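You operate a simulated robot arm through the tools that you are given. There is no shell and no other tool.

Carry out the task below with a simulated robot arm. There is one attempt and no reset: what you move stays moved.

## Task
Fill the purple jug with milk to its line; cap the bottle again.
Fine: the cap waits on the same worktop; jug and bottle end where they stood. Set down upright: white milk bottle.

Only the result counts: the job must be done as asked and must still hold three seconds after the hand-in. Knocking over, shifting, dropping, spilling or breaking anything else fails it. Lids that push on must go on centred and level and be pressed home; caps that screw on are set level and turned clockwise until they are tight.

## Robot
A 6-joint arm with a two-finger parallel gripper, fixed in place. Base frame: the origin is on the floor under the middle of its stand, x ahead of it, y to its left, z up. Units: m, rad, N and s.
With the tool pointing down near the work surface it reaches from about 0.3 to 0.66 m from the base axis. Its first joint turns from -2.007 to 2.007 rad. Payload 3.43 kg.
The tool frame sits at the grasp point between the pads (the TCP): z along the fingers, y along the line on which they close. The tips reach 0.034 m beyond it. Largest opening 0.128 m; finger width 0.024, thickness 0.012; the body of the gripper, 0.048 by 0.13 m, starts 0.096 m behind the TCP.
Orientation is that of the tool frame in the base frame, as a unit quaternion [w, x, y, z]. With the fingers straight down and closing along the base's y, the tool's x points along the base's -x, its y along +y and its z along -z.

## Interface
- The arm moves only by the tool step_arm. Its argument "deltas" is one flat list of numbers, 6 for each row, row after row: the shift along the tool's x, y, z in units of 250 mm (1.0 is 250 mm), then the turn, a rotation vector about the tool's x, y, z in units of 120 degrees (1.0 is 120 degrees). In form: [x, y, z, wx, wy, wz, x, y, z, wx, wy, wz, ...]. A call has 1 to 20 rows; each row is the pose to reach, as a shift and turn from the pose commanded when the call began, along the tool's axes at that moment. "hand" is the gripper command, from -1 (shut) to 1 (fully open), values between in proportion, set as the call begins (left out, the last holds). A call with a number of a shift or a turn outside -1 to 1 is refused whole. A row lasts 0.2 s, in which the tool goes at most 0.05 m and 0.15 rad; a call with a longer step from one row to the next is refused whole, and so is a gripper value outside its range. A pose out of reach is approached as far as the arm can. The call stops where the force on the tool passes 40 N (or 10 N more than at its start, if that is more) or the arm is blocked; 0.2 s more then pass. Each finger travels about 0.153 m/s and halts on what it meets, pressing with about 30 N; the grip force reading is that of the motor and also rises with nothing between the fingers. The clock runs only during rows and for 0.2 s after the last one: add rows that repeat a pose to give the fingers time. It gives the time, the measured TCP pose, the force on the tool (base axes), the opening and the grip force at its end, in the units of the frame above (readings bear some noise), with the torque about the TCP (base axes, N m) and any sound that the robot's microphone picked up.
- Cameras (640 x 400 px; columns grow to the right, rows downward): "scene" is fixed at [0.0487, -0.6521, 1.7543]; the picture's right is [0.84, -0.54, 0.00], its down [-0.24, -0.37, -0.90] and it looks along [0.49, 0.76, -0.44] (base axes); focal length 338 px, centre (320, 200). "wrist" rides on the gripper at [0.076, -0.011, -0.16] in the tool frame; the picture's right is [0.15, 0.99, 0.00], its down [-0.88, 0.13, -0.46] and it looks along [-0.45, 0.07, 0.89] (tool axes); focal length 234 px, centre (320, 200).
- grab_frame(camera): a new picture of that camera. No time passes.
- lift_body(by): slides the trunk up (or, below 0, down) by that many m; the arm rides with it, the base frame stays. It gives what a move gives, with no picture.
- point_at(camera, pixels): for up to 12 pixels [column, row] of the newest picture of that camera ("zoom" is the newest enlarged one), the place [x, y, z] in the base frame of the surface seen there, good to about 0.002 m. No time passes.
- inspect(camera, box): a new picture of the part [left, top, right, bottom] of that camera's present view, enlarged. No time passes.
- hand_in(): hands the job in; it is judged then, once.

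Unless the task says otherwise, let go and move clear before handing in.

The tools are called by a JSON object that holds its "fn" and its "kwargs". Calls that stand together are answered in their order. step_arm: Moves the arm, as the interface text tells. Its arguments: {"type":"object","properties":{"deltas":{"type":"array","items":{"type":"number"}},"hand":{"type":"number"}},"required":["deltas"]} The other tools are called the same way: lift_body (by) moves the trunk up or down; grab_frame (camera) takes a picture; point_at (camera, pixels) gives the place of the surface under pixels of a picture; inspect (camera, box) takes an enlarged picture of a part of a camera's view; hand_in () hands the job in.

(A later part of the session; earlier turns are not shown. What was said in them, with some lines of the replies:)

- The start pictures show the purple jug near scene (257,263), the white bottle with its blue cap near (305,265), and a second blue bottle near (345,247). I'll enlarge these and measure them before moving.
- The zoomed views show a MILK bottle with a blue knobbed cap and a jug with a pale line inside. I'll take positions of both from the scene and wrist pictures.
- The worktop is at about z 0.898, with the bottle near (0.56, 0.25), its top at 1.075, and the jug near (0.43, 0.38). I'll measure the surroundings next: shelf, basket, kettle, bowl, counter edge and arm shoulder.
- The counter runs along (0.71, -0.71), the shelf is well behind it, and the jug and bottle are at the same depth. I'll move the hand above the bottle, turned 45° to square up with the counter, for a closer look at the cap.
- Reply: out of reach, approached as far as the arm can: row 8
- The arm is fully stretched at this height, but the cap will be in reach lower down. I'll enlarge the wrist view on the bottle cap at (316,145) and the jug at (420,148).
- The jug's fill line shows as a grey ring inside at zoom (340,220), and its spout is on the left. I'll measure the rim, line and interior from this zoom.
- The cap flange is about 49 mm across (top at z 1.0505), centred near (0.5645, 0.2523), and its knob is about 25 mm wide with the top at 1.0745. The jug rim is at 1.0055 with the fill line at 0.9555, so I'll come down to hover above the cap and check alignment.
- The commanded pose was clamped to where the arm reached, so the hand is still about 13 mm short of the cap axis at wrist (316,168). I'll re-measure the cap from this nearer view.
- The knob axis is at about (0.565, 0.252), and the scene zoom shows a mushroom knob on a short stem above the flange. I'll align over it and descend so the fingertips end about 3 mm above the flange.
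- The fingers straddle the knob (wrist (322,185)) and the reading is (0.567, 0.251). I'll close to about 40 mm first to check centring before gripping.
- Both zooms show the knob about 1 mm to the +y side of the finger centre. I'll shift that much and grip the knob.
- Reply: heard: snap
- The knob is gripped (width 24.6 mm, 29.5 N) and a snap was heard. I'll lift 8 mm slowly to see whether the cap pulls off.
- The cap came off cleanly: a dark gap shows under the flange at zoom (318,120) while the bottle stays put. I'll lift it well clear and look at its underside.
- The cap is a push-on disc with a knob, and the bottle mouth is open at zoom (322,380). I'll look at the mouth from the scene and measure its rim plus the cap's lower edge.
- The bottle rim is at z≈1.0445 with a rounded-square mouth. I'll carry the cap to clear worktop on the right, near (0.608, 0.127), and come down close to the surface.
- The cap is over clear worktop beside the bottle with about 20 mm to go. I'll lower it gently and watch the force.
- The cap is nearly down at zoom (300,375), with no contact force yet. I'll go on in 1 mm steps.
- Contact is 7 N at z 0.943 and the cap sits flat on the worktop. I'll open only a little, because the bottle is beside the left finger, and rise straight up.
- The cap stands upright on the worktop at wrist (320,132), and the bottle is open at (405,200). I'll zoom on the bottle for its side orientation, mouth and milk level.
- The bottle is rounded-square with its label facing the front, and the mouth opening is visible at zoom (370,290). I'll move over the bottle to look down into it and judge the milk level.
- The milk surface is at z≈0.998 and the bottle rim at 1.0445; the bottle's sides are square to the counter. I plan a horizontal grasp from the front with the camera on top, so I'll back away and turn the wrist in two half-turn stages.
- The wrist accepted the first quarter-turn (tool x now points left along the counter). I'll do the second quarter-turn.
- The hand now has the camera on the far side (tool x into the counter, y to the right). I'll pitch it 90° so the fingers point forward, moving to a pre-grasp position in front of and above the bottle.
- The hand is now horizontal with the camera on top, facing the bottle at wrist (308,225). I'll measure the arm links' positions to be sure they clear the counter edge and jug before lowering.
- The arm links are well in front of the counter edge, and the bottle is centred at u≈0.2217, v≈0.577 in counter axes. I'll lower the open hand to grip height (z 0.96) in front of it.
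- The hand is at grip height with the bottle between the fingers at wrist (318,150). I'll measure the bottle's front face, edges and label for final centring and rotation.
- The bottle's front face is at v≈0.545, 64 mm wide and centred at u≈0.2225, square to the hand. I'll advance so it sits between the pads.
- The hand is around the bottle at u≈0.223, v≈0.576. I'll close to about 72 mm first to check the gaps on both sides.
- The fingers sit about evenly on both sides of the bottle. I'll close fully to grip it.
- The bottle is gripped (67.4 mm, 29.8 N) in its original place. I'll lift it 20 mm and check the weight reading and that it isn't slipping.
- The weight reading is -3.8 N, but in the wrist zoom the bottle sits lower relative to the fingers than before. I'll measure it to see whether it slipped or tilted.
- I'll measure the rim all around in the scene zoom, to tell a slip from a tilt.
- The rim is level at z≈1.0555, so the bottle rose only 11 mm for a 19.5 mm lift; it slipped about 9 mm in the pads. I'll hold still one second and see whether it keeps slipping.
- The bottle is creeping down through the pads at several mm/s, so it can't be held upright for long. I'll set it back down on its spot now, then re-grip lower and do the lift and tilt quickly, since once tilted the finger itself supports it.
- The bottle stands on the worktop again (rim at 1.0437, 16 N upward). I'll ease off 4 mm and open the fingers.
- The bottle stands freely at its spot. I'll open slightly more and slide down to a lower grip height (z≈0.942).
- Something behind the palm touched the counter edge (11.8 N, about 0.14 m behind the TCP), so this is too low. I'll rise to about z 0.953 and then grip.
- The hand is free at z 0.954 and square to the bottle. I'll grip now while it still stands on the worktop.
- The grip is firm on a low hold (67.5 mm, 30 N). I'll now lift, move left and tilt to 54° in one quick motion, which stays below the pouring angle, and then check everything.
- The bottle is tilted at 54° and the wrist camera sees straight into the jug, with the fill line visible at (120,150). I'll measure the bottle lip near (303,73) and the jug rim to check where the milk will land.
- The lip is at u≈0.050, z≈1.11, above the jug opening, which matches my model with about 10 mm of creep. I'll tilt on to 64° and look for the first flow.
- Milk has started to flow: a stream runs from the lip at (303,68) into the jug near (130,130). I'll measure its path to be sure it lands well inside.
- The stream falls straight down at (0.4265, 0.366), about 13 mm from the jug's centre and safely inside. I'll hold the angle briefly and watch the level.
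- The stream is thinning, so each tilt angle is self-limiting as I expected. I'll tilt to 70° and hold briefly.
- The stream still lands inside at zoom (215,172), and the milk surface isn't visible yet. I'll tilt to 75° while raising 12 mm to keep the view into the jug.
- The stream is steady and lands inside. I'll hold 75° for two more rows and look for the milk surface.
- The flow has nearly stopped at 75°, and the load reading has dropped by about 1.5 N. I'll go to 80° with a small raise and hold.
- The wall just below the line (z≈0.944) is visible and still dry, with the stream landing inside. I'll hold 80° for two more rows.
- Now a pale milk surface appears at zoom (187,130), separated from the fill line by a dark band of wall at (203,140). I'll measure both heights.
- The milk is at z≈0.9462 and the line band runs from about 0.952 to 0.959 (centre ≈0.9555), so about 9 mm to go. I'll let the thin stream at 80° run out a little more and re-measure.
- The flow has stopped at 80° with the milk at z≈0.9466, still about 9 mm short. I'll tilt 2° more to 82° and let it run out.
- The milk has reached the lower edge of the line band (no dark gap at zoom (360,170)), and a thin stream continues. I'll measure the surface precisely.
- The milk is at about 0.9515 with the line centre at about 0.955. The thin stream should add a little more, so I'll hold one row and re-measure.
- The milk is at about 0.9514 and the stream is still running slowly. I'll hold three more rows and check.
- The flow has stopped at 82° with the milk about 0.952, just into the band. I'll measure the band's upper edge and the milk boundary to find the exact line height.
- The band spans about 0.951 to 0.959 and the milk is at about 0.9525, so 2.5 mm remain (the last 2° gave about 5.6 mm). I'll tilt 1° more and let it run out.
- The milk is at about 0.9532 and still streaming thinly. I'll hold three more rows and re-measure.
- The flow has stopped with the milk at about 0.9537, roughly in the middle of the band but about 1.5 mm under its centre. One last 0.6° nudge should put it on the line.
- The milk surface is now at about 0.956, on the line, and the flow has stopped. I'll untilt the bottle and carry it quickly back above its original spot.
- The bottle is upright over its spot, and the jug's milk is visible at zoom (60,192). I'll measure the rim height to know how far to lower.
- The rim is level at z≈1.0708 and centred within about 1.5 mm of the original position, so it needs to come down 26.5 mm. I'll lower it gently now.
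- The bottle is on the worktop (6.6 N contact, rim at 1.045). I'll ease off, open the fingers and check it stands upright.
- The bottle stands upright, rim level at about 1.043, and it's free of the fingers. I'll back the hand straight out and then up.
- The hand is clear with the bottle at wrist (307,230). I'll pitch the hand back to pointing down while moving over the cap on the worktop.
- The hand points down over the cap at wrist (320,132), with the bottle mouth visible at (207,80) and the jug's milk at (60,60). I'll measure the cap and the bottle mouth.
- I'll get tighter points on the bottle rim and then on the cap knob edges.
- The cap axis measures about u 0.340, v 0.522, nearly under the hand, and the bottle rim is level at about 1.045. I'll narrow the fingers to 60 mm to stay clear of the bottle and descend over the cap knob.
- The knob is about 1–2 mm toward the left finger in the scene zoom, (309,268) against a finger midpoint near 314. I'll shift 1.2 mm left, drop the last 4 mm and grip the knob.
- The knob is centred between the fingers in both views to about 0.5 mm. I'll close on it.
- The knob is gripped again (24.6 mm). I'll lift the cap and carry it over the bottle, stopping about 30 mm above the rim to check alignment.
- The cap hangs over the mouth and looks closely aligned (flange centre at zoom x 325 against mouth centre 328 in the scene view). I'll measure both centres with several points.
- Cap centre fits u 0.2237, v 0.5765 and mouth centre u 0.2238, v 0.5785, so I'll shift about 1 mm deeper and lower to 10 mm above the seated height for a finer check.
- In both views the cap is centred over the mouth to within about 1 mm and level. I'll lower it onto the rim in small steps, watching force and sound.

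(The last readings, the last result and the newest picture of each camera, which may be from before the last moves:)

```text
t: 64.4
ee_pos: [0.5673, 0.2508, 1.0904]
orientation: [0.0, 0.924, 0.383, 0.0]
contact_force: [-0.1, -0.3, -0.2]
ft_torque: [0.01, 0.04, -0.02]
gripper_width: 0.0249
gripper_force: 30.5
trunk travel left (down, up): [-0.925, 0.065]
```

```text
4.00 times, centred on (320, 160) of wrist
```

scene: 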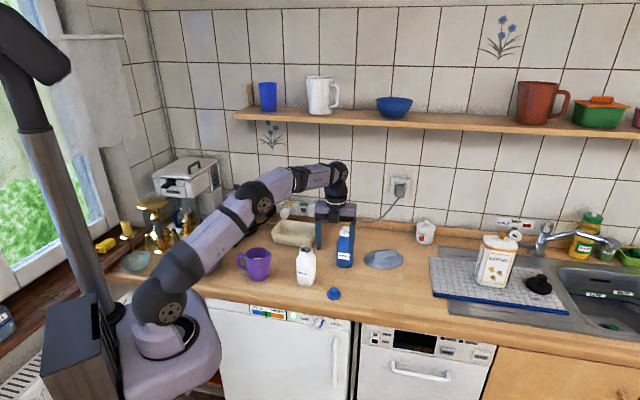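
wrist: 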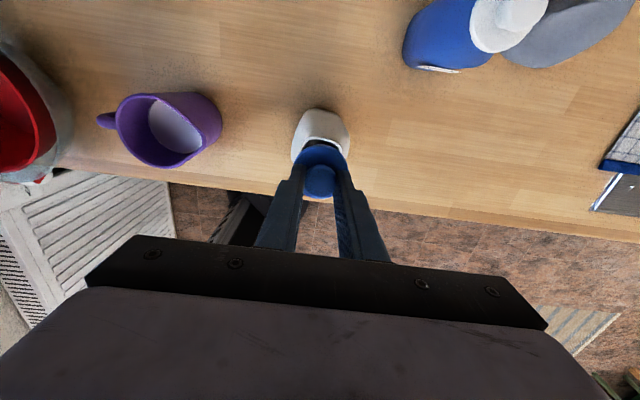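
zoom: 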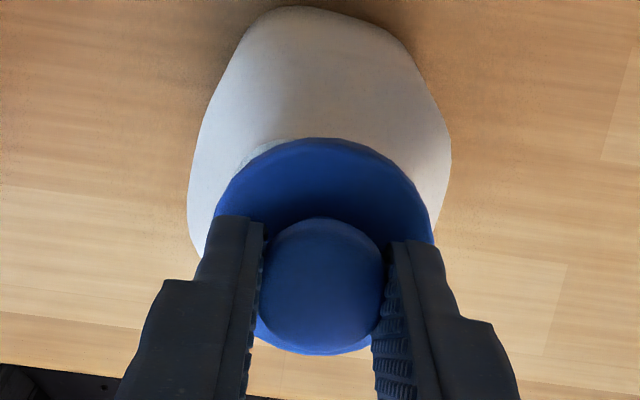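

The cap is just above the rim and about 0.7 mm too far right (a sliver of rim shows at wrist zoom (262,150)). I'll correct that and go down in 1 mm steps to contact.

{"fn": "step_arm", "kwargs": {"deltas": [0.001, -0.003, 0, 0, 0, 0, 0.001, -0.003, 0.004, 0, 0, 0, 0.001, -0.003, 0.008, 0, 0, 0]}}

{"fn": "step_arm", "kwargs": {"deltas": [0, 0, 0.004, 0, 0, 0]}}

{"fn": "inspect", "kwargs": {"camera": "scene", "box": [285, 225, 325, 255]}}

{"fn": "inspect", "kwargs": {"camera": "wrist", "box": [280, 110, 360, 210]}}

```text
t: 65.2
ee_pos: [0.566, 0.2498, 1.0875]
orientation: [0.0, 0.924, 0.383, 0.001]
contact_force: [0.4, 0.5, -0.3]
ft_torque: [0.05, 0.01, -0.01]
gripper_width: 0.0247
gripper_force: 30.2
trunk travel left (down, up): [-0.925, 0.065]
```

```text
t: 65.6
ee_pos: [0.5662, 0.2516, 1.0881]
orientation: [0.0, 0.924, 0.383, 0.001]
contact_force: [-0.9, 0.6, 4.6]
ft_torque: [0.03, 0.01, -0.03]
gripper_width: 0.0246
gripper_force: 29.5
trunk travel left (down, up): [-0.925, 0.065]
heard: snap
```

```text
13.33 times, centred on (305, 240) of scene
```

zoom: 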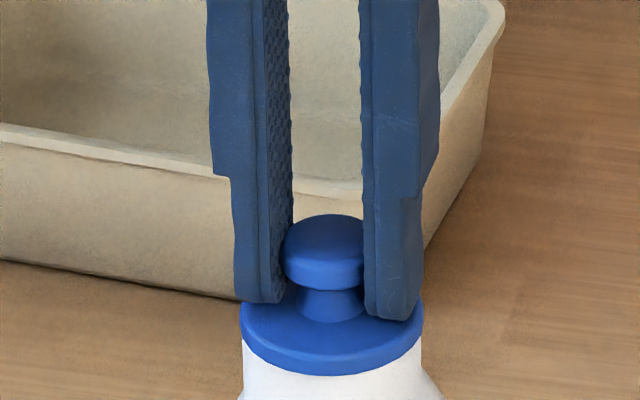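

```text
4.00 times, centred on (320, 160) of wrist
```

zoom: 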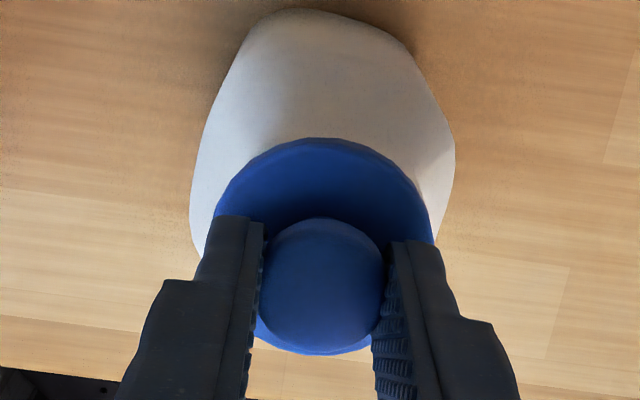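

A snap was heard at 4.6 N and the cap now sits flush on the bottle in both views. I'll press down a little more to be sure it's home.

{"fn": "step_arm", "kwargs": {"deltas": [0, 0, 0.006, 0, 0, 0, 0, 0, 0.012, 0, 0, 0, 0, 0, 0.016, 0, 0, 0]}}

{"fn": "inspect", "kwargs": {"camera": "scene", "box": [285, 225, 325, 255]}}

```text
t: 66.4
ee_pos: [0.566, 0.2505, 1.0872]
orientation: [0.0, 0.924, 0.382, 0.006]
contact_force: [0.7, 2.4, 28.2]
ft_torque: [-0.16, 0.16, -0.02]
gripper_width: 0.0249
gripper_force: 30.1
trunk travel left (down, up): [-0.925, 0.065]
```

```text
13.33 times, centred on (305, 240) of scene
```

zoom: 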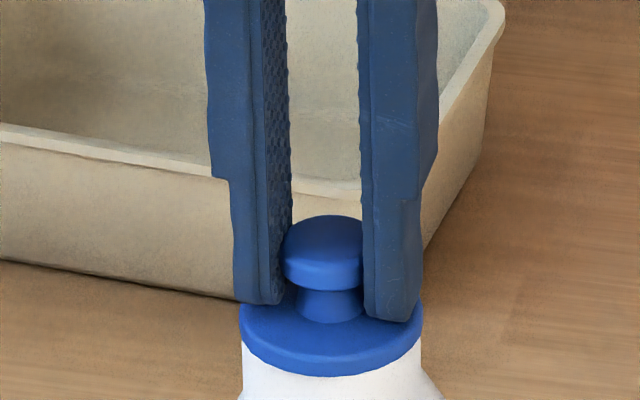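

The cap took a 28 N press without moving further, so it's home. I'll ease the force off, open slightly and rise straight up.

{"fn": "step_arm", "kwargs": {"deltas": [0, 0, -0.01, 0, 0, 0, 0, 0, -0.018, 0, 0, 0]}}

{"fn": "step_arm", "kwargs": {"deltas": [0, 0, 0, 0, 0, 0, 0, 0, 0, 0, 0, 0], "hand": -0.2}}

{"fn": "step_arm", "kwargs": {"deltas": [0, 0, -0.04, 0, 0, 0, 0, 0, -0.12, 0, 0, 0, 0, 0, -0.22, 0, 0, 0, 0, 0, -0.32, 0, 0, 0]}}

{"fn": "grab_frame", "kwargs": {"camera": "wrist"}}

{"fn": "inspect", "kwargs": {"camera": "scene", "box": [230, 210, 370, 310]}}

```text
t: 67.0
ee_pos: [0.567, 0.2517, 1.0877]
orientation: [-0.001, 0.924, 0.383, 0.001]
contact_force: [4.5, 4.0, 13.1]
ft_torque: [0.52, -0.56, 0.0]
gripper_width: 0.0246
gripper_force: 29.8
trunk travel left (down, up): [-0.925, 0.065]
```

```text
t: 67.6
ee_pos: [0.5655, 0.2506, 1.0857]
orientation: [0.0, 0.924, 0.383, -0.002]
contact_force: [-0.7, 0.4, -0.2]
ft_torque: [-0.02, -0.01, -0.02]
gripper_width: 0.0513
gripper_force: 0.1
trunk travel left (down, up): [-0.925, 0.065]
```

```text
t: 68.6
ee_pos: [0.5651, 0.252, 1.1676]
orientation: [0.0, 0.924, 0.382, -0.001]
contact_force: [-0.3, -0.3, 0.1]
ft_torque: [-0.02, 0.02, 0.02]
gripper_width: 0.0513
gripper_force: 0.2
trunk travel left (down, up): [-0.925, 0.065]
```

```text
taken
```

wrist: 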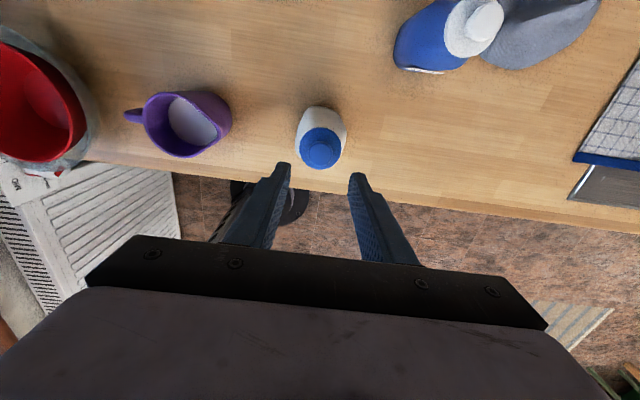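

```text
4.00 times, centred on (300, 260) of scene
```

zoom: 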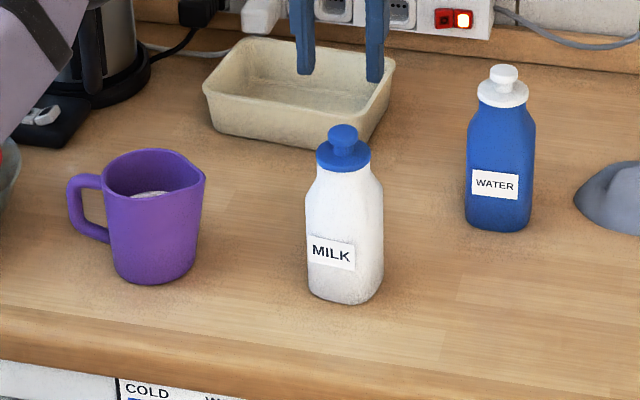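

The bottle is capped and standing where it was (scene zoom matches the first one to within about 2 mm), and the jug is unmoved. I'll check cap level and the milk height in the jug.

{"fn": "inspect", "kwargs": {"camera": "wrist", "box": [130, 80, 240, 170]}}

{"fn": "point_at", "kwargs": {"camera": "zoom", "pixels": [[250, 100], [280, 150], [330, 200], [300, 190], [220, 110], [260, 200], [340, 220], [240, 130], [300, 130], [330, 170]]}}

{"fn": "inspect", "kwargs": {"camera": "wrist", "box": [280, 95, 360, 180]}}

{"fn": "point_at", "kwargs": {"camera": "zoom", "pixels": [[235, 245], [420, 260], [325, 170], [270, 190], [385, 190], [325, 345], [325, 255], [290, 320], [370, 325]]}}

```text
4.44 times, centred on (185, 125) of wrist
```

zoom: 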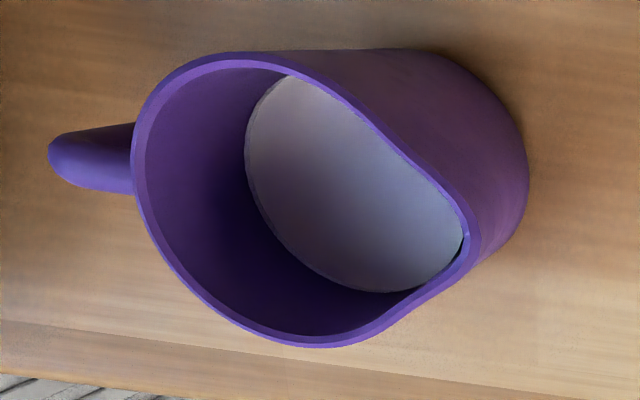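

```text
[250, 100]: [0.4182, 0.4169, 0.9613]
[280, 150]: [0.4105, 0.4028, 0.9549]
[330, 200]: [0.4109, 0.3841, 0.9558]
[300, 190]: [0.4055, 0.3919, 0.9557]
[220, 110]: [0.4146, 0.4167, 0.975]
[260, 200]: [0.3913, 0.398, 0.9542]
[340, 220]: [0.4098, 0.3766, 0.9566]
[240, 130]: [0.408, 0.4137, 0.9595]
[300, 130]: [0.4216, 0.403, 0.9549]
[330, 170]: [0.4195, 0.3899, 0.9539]
```

```text
4.71 times, centred on (320, 138) of wrist
```

zoom: 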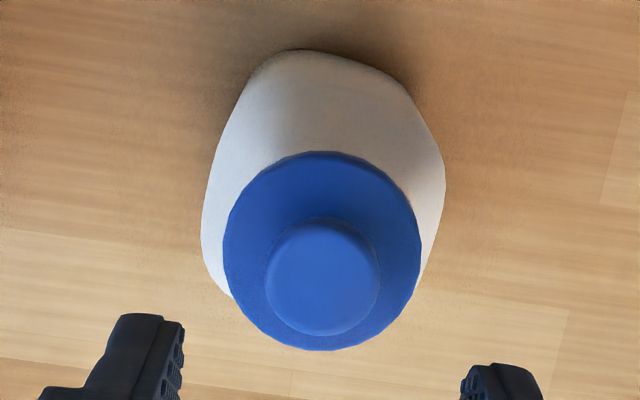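

```text
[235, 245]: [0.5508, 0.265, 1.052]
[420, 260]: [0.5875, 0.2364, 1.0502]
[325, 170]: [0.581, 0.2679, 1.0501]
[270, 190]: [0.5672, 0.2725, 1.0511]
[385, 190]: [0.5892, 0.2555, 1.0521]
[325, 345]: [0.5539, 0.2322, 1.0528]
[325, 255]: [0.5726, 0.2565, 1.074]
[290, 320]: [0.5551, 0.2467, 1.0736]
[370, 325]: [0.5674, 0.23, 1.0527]
```

The milk is at about 0.955 and the cap flange is level at 1.050–1.053. I'll zoom in further on the jug to see how the milk edge sits against the line band.

{"fn": "inspect", "kwargs": {"camera": "wrist", "box": [165, 90, 215, 155]}}

{"fn": "inspect", "kwargs": {"camera": "scene", "box": [240, 245, 276, 268]}}

```text
6.15 times, centred on (190, 122) of wrist
```

zoom: 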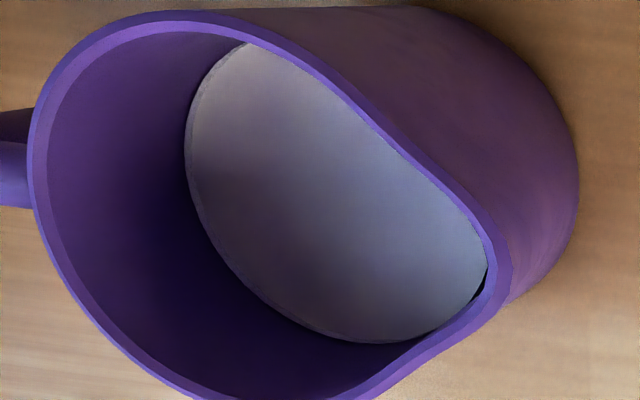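

```text
16.00 times, centred on (258, 256) of scene
```

zoom: 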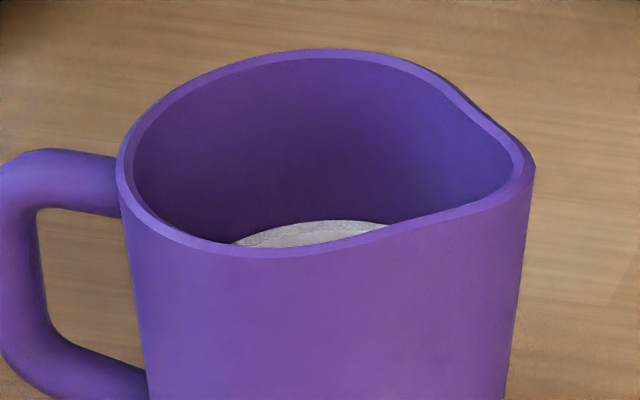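

The milk edge lies within the grey band all round, the cap is level and pressed home, and nothing has spilled. I'll move the arm up and back, well clear of everything.

{"fn": "step_arm", "kwargs": {"deltas": [0, 0, -0.1, 0, 0, 0, -0.08, 0, -0.2, 0, 0, 0, -0.2, 0, -0.28, 0, 0, 0, -0.34, 0, -0.36, 0, 0, 0, -0.48, 0, -0.42, 0, 0, 0, -0.6, 0, -0.46, 0, 0, 0, -0.6, 0, -0.46, 0, 0, 0]}}

{"fn": "grab_frame", "kwargs": {"camera": "scene"}}

{"fn": "inspect", "kwargs": {"camera": "scene", "box": [230, 210, 370, 310]}}

```text
t: 70.2
ee_pos: [0.4604, 0.1456, 1.2836]
orientation: [0.0, 0.924, 0.382, -0.001]
contact_force: [0.6, 0.8, -0.1]
ft_torque: [-0.01, 0.02, -0.02]
gripper_width: 0.0513
gripper_force: 0.1
trunk travel left (down, up): [-0.925, 0.065]
```

```text
taken
```

scene: 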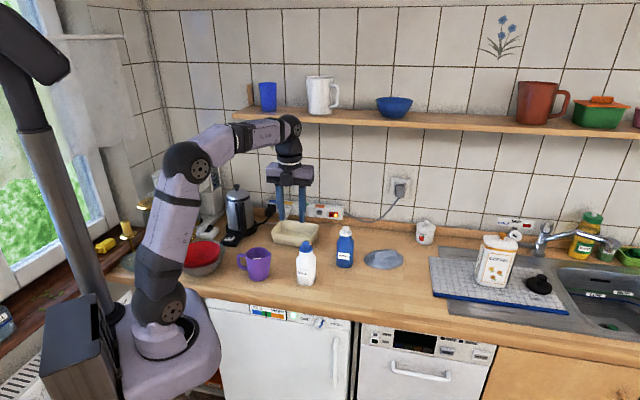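

```text
4.00 times, centred on (300, 260) of scene
```

zoom: 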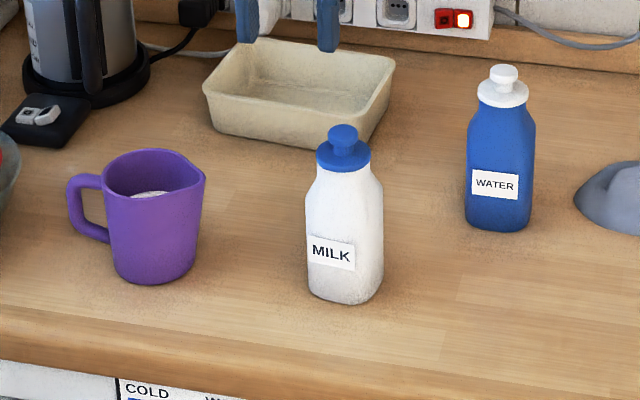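

The final views show the capped milk bottle upright at zoom (343,215), the jug in place and filled to its line, other items untouched, no spills, and the arm clear. I'm handing in the job.

{"fn": "hand_in", "kwargs": {}}

```text
The job is handed in.
```

The purple jug is filled to its line and the milk bottle is capped again. Both were standing upright when I handed the job in; I don't have the verdict.

- **Milk level:** the surface in the jug measures about z 0.955 to 0.956. The line is a band from about 0.951 to 0.959, so the milk sits near its middle.
- **Cap:** it pushes on. I heard it snap, pressed it with about 28 N, and it sits level.
- **Positions:** the jug hasn't moved. The bottle is back on its spot to within about 2 mm, and is turned very slightly from where it started.
- **Spills and other items:** I saw no spilled milk, and nothing else on the worktop was disturbed. The hand touched the counter edge once, at about 12 N, while I was positioning it.

The bottle slowly slipped down in the grip when held upright. I set it down once, gripped it lower, and then did the pour.
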